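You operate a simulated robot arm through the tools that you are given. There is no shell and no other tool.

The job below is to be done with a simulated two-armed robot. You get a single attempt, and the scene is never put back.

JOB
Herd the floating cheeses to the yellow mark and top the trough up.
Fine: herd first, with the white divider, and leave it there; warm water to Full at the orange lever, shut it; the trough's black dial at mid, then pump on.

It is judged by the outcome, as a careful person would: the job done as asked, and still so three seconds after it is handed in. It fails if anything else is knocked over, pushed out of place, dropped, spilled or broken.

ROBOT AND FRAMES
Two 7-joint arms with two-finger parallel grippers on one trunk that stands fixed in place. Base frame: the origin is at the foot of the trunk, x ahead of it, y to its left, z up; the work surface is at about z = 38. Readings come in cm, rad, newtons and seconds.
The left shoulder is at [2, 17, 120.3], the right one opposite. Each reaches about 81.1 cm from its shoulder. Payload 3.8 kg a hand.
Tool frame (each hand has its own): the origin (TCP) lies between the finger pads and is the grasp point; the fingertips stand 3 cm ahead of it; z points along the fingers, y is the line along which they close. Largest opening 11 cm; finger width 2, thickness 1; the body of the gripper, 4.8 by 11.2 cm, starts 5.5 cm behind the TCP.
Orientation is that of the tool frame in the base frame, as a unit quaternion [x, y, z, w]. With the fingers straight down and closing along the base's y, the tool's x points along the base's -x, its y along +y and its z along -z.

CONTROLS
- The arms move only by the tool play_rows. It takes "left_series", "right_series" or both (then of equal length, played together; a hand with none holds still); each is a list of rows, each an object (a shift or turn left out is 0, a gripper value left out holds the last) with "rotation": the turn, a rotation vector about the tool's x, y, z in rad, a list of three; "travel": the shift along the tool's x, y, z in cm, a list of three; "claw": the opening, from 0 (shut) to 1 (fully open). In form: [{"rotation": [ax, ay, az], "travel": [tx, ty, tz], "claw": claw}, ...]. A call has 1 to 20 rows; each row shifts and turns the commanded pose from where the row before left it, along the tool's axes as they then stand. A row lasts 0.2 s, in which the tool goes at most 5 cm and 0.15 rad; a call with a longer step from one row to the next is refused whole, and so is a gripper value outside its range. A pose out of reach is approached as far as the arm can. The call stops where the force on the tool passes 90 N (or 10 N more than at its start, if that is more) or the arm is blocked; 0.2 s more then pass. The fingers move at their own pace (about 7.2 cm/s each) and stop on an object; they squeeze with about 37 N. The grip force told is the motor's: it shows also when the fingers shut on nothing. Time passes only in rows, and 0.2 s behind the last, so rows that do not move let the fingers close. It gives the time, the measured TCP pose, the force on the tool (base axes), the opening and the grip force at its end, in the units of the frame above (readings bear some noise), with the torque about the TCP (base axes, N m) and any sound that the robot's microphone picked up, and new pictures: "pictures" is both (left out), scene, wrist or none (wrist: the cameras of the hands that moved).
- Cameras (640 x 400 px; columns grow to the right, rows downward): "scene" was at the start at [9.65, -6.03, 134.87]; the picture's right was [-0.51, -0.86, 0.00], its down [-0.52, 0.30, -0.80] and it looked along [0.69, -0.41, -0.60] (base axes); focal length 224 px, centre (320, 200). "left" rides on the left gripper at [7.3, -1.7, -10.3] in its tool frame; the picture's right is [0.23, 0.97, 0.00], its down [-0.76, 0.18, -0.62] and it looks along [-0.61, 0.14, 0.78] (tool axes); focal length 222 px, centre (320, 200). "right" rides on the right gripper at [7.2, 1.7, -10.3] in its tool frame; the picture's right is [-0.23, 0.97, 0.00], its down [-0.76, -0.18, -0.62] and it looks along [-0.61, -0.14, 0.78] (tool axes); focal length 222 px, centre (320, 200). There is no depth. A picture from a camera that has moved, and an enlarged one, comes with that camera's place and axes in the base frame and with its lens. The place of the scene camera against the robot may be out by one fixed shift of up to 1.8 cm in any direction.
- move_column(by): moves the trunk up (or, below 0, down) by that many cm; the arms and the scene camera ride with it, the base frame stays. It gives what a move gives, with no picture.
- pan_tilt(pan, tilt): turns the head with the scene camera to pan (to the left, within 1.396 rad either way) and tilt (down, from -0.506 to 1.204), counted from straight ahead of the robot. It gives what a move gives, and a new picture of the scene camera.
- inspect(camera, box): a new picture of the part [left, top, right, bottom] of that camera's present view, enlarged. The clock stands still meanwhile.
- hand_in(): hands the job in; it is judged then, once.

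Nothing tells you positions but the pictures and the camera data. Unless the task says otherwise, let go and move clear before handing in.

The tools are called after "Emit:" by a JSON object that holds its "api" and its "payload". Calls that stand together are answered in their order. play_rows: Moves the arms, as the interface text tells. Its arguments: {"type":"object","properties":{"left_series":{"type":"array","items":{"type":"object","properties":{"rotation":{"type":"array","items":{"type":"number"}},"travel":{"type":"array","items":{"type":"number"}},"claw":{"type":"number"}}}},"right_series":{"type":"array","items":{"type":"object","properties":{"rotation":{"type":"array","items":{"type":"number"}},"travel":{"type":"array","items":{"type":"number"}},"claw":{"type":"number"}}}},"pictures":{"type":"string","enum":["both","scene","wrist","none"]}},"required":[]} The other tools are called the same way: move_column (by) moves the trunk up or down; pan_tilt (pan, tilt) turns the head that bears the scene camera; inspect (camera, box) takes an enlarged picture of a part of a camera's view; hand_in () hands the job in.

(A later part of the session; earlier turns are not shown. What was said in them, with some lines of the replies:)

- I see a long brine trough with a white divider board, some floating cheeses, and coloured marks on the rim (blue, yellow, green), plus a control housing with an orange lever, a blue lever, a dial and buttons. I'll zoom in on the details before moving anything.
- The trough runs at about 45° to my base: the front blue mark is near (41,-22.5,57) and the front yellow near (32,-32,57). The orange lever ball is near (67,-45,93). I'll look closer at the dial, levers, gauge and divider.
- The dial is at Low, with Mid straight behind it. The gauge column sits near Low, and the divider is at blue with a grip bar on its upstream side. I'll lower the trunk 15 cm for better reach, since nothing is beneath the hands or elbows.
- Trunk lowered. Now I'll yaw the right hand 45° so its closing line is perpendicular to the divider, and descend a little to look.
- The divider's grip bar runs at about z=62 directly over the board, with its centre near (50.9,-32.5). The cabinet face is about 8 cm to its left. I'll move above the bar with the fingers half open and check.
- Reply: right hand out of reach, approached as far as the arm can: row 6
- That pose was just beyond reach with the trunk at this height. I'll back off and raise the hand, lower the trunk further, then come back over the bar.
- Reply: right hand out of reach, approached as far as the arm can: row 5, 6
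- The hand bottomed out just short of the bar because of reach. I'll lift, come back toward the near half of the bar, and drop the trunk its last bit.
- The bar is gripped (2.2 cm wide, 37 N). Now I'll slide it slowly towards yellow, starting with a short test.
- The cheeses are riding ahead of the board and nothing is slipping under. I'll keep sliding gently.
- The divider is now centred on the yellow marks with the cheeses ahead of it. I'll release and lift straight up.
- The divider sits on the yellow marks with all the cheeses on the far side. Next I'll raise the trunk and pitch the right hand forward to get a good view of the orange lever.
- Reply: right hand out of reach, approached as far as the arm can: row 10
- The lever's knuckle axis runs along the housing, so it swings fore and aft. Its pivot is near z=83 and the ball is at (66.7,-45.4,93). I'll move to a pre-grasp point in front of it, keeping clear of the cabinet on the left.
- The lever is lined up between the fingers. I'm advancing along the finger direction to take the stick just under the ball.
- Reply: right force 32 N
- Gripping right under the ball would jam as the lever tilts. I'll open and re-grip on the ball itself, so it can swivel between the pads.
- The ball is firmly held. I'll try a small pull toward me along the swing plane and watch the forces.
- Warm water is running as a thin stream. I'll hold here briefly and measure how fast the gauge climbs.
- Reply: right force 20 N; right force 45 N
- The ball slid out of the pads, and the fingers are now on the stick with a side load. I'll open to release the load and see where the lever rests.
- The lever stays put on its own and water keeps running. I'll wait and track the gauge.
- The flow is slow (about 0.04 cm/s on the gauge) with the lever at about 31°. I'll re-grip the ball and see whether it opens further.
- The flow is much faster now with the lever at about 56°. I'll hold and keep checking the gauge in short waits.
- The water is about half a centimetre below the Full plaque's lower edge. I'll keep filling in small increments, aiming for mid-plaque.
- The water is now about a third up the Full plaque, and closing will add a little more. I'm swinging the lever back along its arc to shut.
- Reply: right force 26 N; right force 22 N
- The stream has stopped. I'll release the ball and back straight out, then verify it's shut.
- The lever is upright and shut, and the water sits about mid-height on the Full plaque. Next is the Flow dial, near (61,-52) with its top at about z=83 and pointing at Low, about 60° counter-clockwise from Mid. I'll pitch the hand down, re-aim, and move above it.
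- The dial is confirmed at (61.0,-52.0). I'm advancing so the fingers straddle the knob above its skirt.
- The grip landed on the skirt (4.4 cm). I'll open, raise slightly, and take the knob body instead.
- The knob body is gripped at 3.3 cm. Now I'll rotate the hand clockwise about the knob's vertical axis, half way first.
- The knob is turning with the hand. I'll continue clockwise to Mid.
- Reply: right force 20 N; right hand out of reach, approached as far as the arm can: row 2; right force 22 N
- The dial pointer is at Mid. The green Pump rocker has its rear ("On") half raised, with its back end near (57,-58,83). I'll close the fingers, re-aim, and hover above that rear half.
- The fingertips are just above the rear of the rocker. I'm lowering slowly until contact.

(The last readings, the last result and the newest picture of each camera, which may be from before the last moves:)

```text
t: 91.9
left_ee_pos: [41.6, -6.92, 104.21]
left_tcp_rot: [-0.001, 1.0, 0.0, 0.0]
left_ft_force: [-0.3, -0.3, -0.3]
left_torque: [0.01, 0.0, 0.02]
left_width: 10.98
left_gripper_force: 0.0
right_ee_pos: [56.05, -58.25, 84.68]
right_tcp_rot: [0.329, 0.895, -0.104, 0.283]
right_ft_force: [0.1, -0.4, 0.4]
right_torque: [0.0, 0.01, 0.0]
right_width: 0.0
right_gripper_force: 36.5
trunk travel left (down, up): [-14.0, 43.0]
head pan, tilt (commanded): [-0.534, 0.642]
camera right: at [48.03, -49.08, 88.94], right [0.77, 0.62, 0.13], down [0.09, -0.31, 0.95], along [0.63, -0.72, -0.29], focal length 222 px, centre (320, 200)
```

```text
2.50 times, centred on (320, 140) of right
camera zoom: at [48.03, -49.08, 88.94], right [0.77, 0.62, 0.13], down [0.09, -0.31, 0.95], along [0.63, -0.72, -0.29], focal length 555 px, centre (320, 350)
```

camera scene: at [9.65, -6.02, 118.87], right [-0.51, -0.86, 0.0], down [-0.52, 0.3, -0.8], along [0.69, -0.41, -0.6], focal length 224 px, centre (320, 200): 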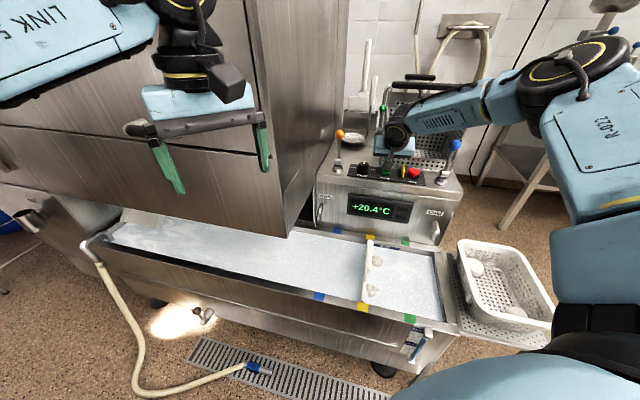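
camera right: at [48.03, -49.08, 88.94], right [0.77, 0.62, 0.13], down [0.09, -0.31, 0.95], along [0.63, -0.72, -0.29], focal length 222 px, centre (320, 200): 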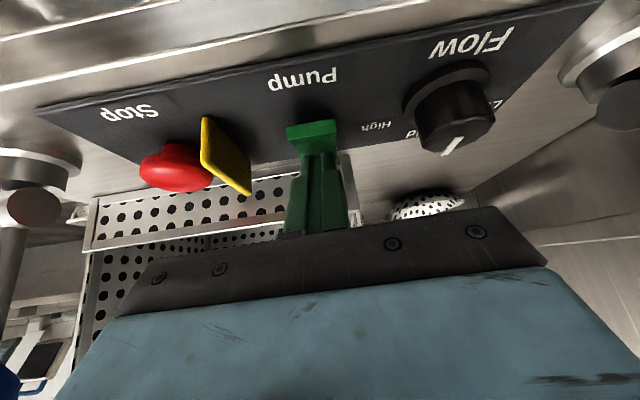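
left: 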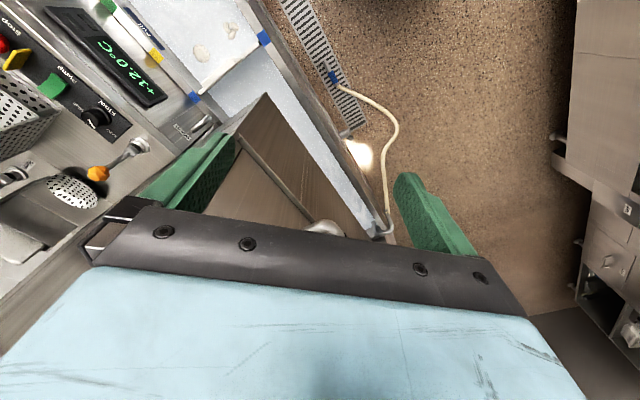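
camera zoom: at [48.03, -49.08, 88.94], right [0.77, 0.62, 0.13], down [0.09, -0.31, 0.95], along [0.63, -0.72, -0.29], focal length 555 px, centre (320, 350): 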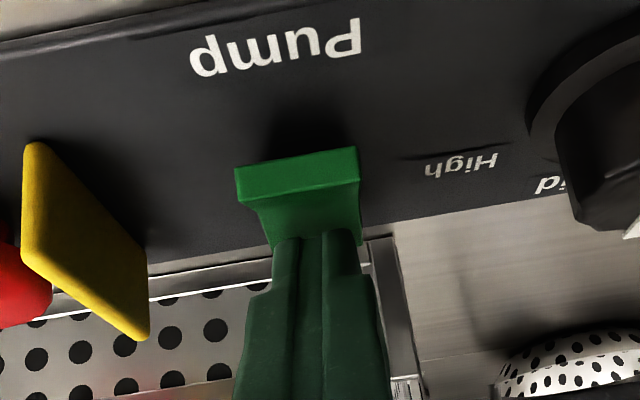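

The rocker has tipped, with its rear down and front raised. I'll lift clear and check.

Emit:
{"api": "play_rows", "payload": {"right_series": [{"travel": [-0.58, 0, -0.815]}, {"travel": [-1.16, 0, -1.63]}, {"travel": [-1.16, 0, -1.63]}, {"travel": [-0.5, 0, -3]}, {"travel": [0, 0, -3]}, {"travel": [0, 0, -3]}, {}], "pictures": "both"}}

Emit:
{"api": "inspect", "payload": {"camera": "scene", "box": [340, 150, 450, 220]}}

Emit:
{"api": "inspect", "payload": {"camera": "right", "box": [160, 20, 440, 200]}}

Emit:
{"api": "inspect", "payload": {"camera": "scene", "box": [330, 220, 440, 320]}}

```text
t: 93.5
left_ee_pos: [41.63, -6.87, 104.07]
left_tcp_rot: [-0.002, 1.0, 0.0, 0.0]
left_ft_force: [-0.1, -0.3, -0.1]
left_torque: [0.02, 0.05, -0.01]
left_width: 10.99
left_gripper_force: 0.2
right_ee_pos: [52.48, -55.07, 97.46]
right_tcp_rot: [0.329, 0.895, -0.104, 0.284]
right_ft_force: [0.5, -0.9, 0.0]
right_torque: [-0.03, -0.01, -0.04]
right_width: 0.0
right_gripper_force: 36.9
trunk travel left (down, up): [-14.0, 43.0]
head pan, tilt (commanded): [-0.534, 0.642]
camera scene: at [9.65, -6.03, 118.87], right [-0.51, -0.86, 0.0], down [-0.52, 0.3, -0.8], along [0.69, -0.41, -0.6], focal length 224 px, centre (320, 200)
camera right: at [44.47, -45.92, 101.75], right [0.77, 0.62, 0.13], down [0.09, -0.31, 0.95], along [0.63, -0.72, -0.29], focal length 222 px, centre (320, 200)
```

scene: 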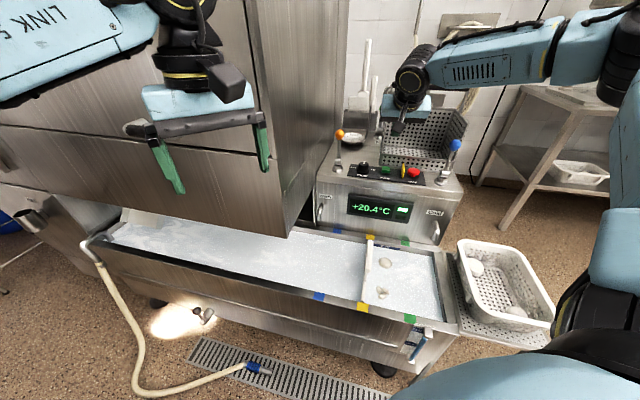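
right: 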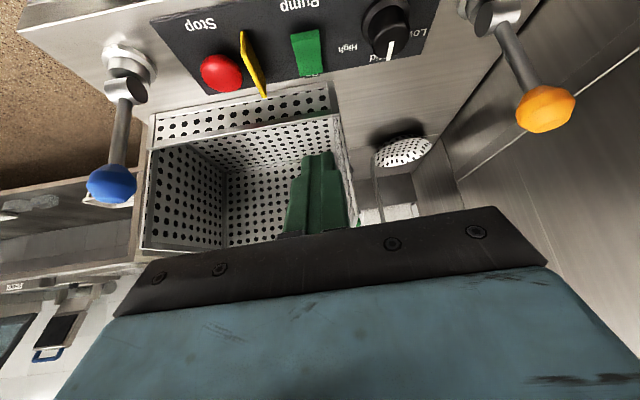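

```text
5.71 times, centred on (395, 185) of scene
camera zoom: at [9.65, -6.03, 118.87], right [-0.51, -0.86, 0.0], down [-0.52, 0.3, -0.8], along [0.69, -0.41, -0.6], focal length 1277 px, centre (-109, 286)
```

zoom: 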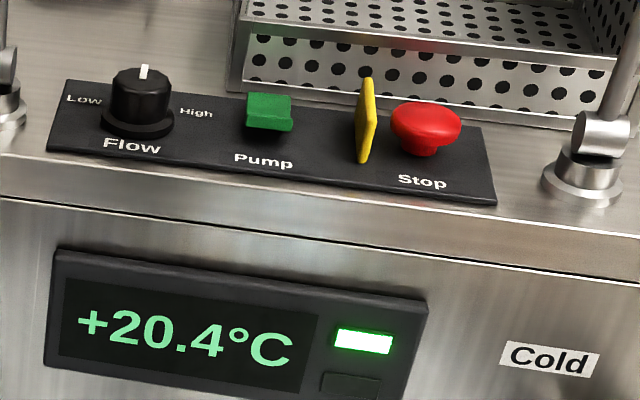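

```text
2.22 times, centred on (300, 110) of right
camera zoom: at [44.47, -45.92, 101.75], right [0.77, 0.62, 0.13], down [0.09, -0.31, 0.95], along [0.63, -0.72, -0.29], focal length 494 px, centre (364, 400)
```

zoom: 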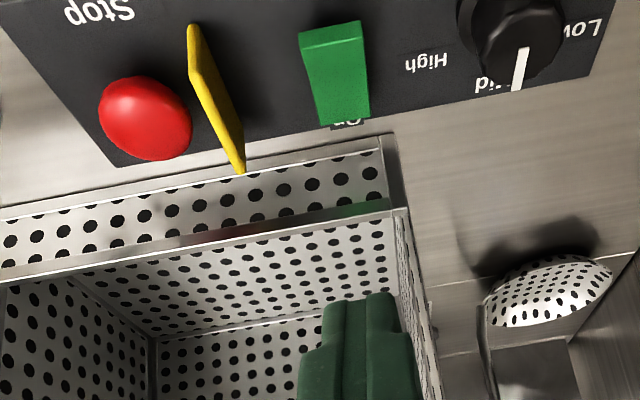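

```text
4.00 times, centred on (385, 270) of scene
camera zoom: at [9.65, -6.03, 118.87], right [-0.51, -0.86, 0.0], down [-0.52, 0.3, -0.8], along [0.69, -0.41, -0.6], focal length 894 px, centre (60, -80)
```

zoom: 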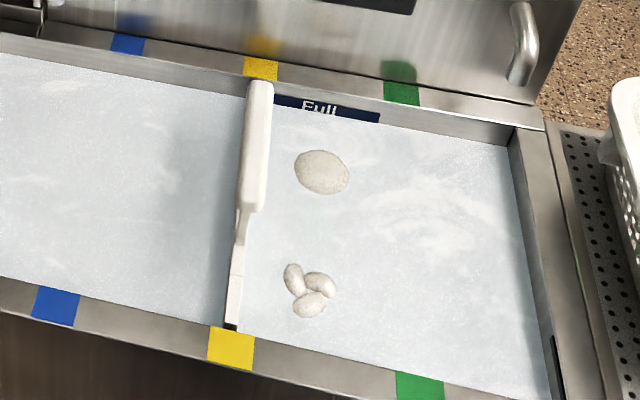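

The pump is on: the green lamp is lit and the rocker's rear is down. The dial points at Mid, the divider is on yellow, and the water is at Full. I'll pull the arm well clear and check that everything stays stable.

Emit:
{"api": "play_rows", "payload": {"right_series": [{"travel": [1.83, 0.28, -3.25]}, {"travel": [1.83, 0.28, -3.25]}, {"travel": [1.83, 0.28, -3.25]}, {"travel": [1.83, 0.28, -3.25]}, {"travel": [1.83, 0.28, -3.25]}, {}, {}, {}, {}, {}, {}, {}], "pictures": "both"}}

Emit:
{"api": "inspect", "payload": {"camera": "scene", "box": [300, 110, 460, 220]}}

Emit:
{"api": "inspect", "payload": {"camera": "scene", "box": [330, 220, 440, 320]}}

Emit:
{"api": "inspect", "payload": {"camera": "scene", "box": [365, 235, 415, 265]}}

Emit:
{"api": "inspect", "payload": {"camera": "scene", "box": [400, 324, 432, 350]}}

```text
t: 96.1
left_ee_pos: [41.65, -6.87, 104.01]
left_tcp_rot: [-0.001, 1.0, 0.0, -0.001]
left_ft_force: [0.6, 0.4, 0.2]
left_torque: [0.0, 0.01, -0.04]
left_width: 10.99
left_gripper_force: 0.0
right_ee_pos: [40.84, -43.27, 105.49]
right_tcp_rot: [0.329, 0.895, -0.104, 0.284]
right_ft_force: [-0.2, 0.5, -0.2]
right_torque: [0.01, 0.02, 0.01]
right_width: 0.0
right_gripper_force: 37.1
trunk travel left (down, up): [-14.0, 43.0]
head pan, tilt (commanded): [-0.534, 0.642]
camera scene: at [9.65, -6.02, 118.87], right [-0.51, -0.86, 0.0], down [-0.52, 0.3, -0.8], along [0.69, -0.41, -0.6], focal length 224 px, centre (320, 200)
camera right: at [32.83, -34.05, 109.78], right [0.77, 0.62, 0.13], down [0.09, -0.31, 0.95], along [0.63, -0.72, -0.29], focal length 222 px, centre (320, 200)
```

scene: 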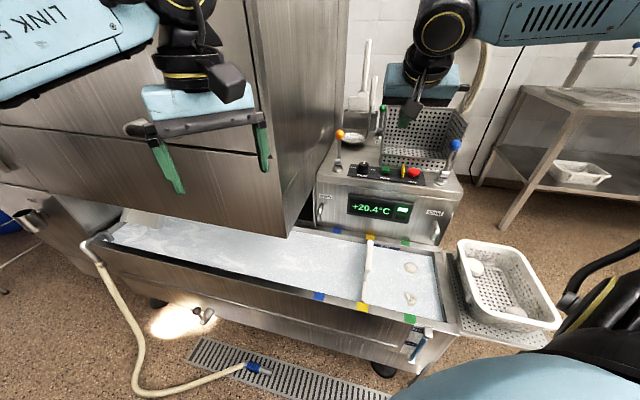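
right: 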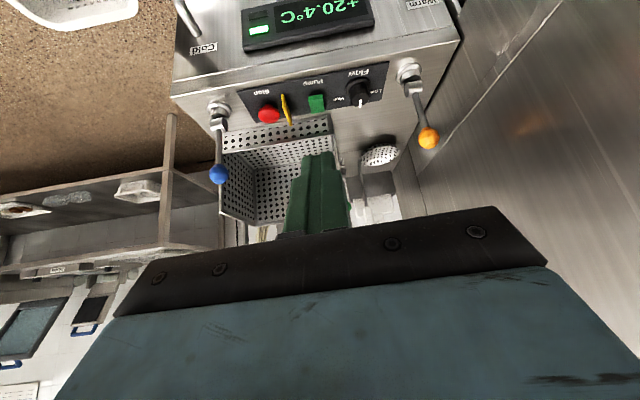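

```text
3.64 times, centred on (380, 165) of scene
camera zoom: at [9.65, -6.02, 118.87], right [-0.51, -0.86, 0.0], down [-0.52, 0.3, -0.8], along [0.69, -0.41, -0.6], focal length 813 px, centre (102, 327)
```

zoom: 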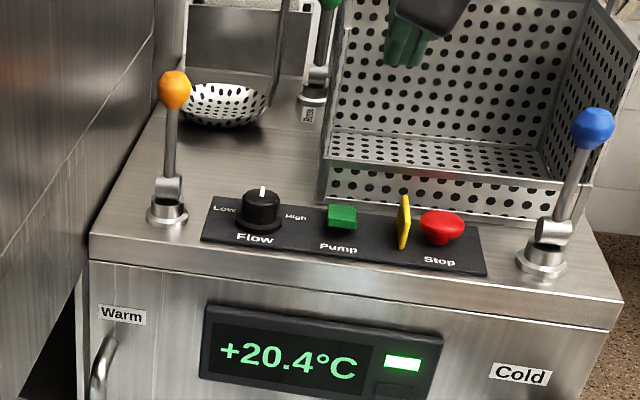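

```text
4.00 times, centred on (385, 270) of scene
camera zoom: at [9.65, -6.02, 118.87], right [-0.51, -0.86, 0.0], down [-0.52, 0.3, -0.8], along [0.69, -0.41, -0.6], focal length 894 px, centre (60, -80)
```

zoom: 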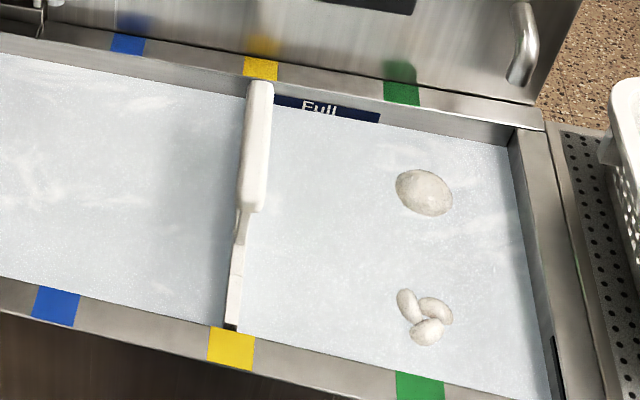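

```text
12.80 times, centred on (390, 250) of scene
camera zoom: at [9.65, -6.02, 118.87], right [-0.51, -0.86, 0.0], down [-0.52, 0.3, -0.8], along [0.69, -0.41, -0.6], focal length 2860 px, centre (-576, -440)
```

zoom: 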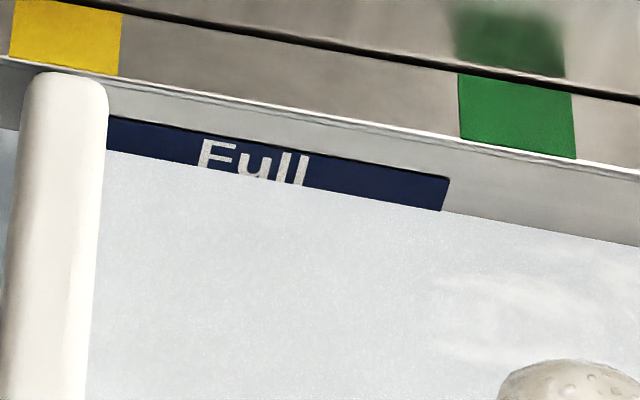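

```text
15.38 times, centred on (416, 337) of scene
camera zoom: at [9.65, -6.02, 118.87], right [-0.51, -0.86, 0.0], down [-0.52, 0.3, -0.8], along [0.69, -0.41, -0.6], focal length 3438 px, centre (-1157, -1908)
```

zoom: 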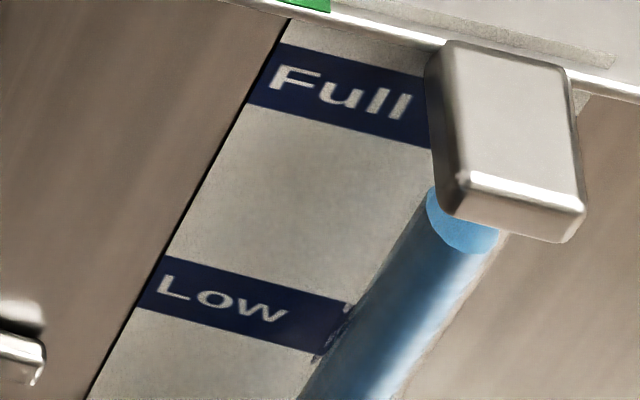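

Emit:
{"api": "play_rows", "payload": {"right_series": [{}, {}, {}, {}, {}, {}, {}, {}, {}, {}, {}, {}, {}, {}, {}, {}, {}, {}, {}, {}], "pictures": "scene"}}

Emit:
{"api": "inspect", "payload": {"camera": "scene", "box": [330, 220, 440, 320]}}

Emit:
{"api": "inspect", "payload": {"camera": "right", "box": [200, 50, 420, 150]}}

```text
t: 100.3
left_ee_pos: [41.55, -6.8, 104.1]
left_tcp_rot: [-0.001, 1.0, -0.001, -0.001]
left_ft_force: [0.3, -1.0, 0.5]
left_torque: [0.02, 0.0, -0.02]
left_width: 10.97
left_gripper_force: 0.0
right_ee_pos: [40.92, -43.16, 105.55]
right_tcp_rot: [0.329, 0.894, -0.105, 0.284]
right_ft_force: [0.0, 0.4, -0.5]
right_torque: [0.0, -0.03, 0.0]
right_width: 0.0
right_gripper_force: 36.8
trunk travel left (down, up): [-14.0, 43.0]
head pan, tilt (commanded): [-0.534, 0.642]
camera scene: at [9.65, -6.02, 118.87], right [-0.51, -0.86, 0.0], down [-0.52, 0.3, -0.8], along [0.69, -0.41, -0.6], focal length 224 px, centre (320, 200)
```

scene: 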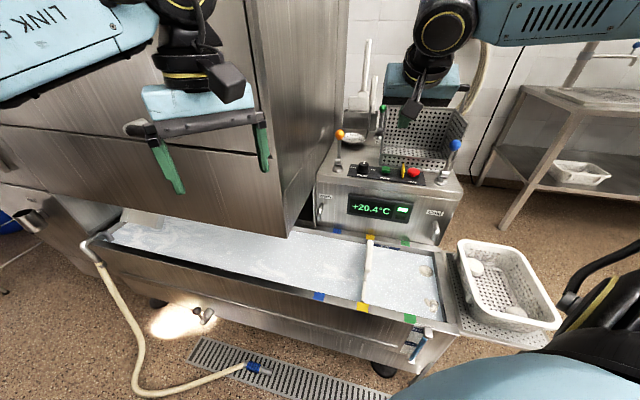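

```text
4.00 times, centred on (385, 270) of scene
camera zoom: at [9.65, -6.02, 118.87], right [-0.51, -0.86, 0.0], down [-0.52, 0.3, -0.8], along [0.69, -0.41, -0.6], focal length 894 px, centre (60, -80)
```

zoom: 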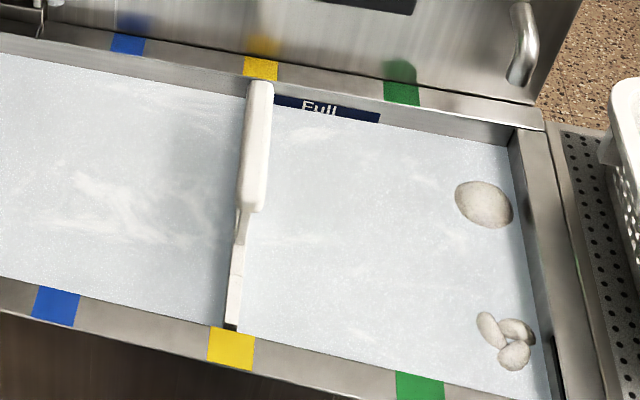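

```text
2.91 times, centred on (310, 100) of right
camera zoom: at [32.83, -34.05, 109.78], right [0.77, 0.62, 0.13], down [0.09, -0.31, 0.95], along [0.63, -0.72, -0.29], focal length 646 px, centre (349, 491)
```

zoom: 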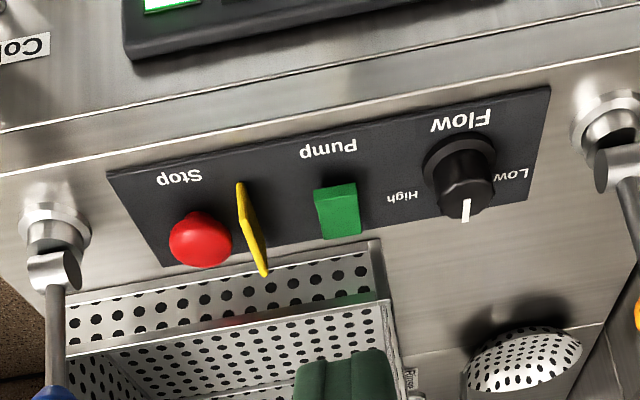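

Everything checks out:
- The divider is on the yellow marks, with all the cheeses held beyond it.
- The water is at Full and steady, and the orange lever is upright with no flow.
- The dial is at Mid, and the pump is on with its lamp lit.

Both hands are clear, so I'm handing in.

Emit:
{"api": "hand_in", "payload": {}}

```text
The job is handed in.
```

The job is done and handed in; everything had held steady for several seconds before I did so.

- **Cheeses:** all of them are past the yellow marks, held there by the white divider, which I left on yellow. Once the pump came on, they drifted to the far end of the trough, still on the right side of the divider.
- **Water:** warm water is up to about the middle of the Full plaque, and the level is steady. The orange lever is shut with no flow. The display now reads 20.4 °C, up from 12.0 °C.
- **Dial:** the Flow dial points at Mid, within about 5° by my reading.
- **Pump:** it is on, with its green lamp lit.

I saw nothing knocked over or spilled. While opening the lever, the ball slipped out of the gripper once; the lever stayed where it was and I took hold again.
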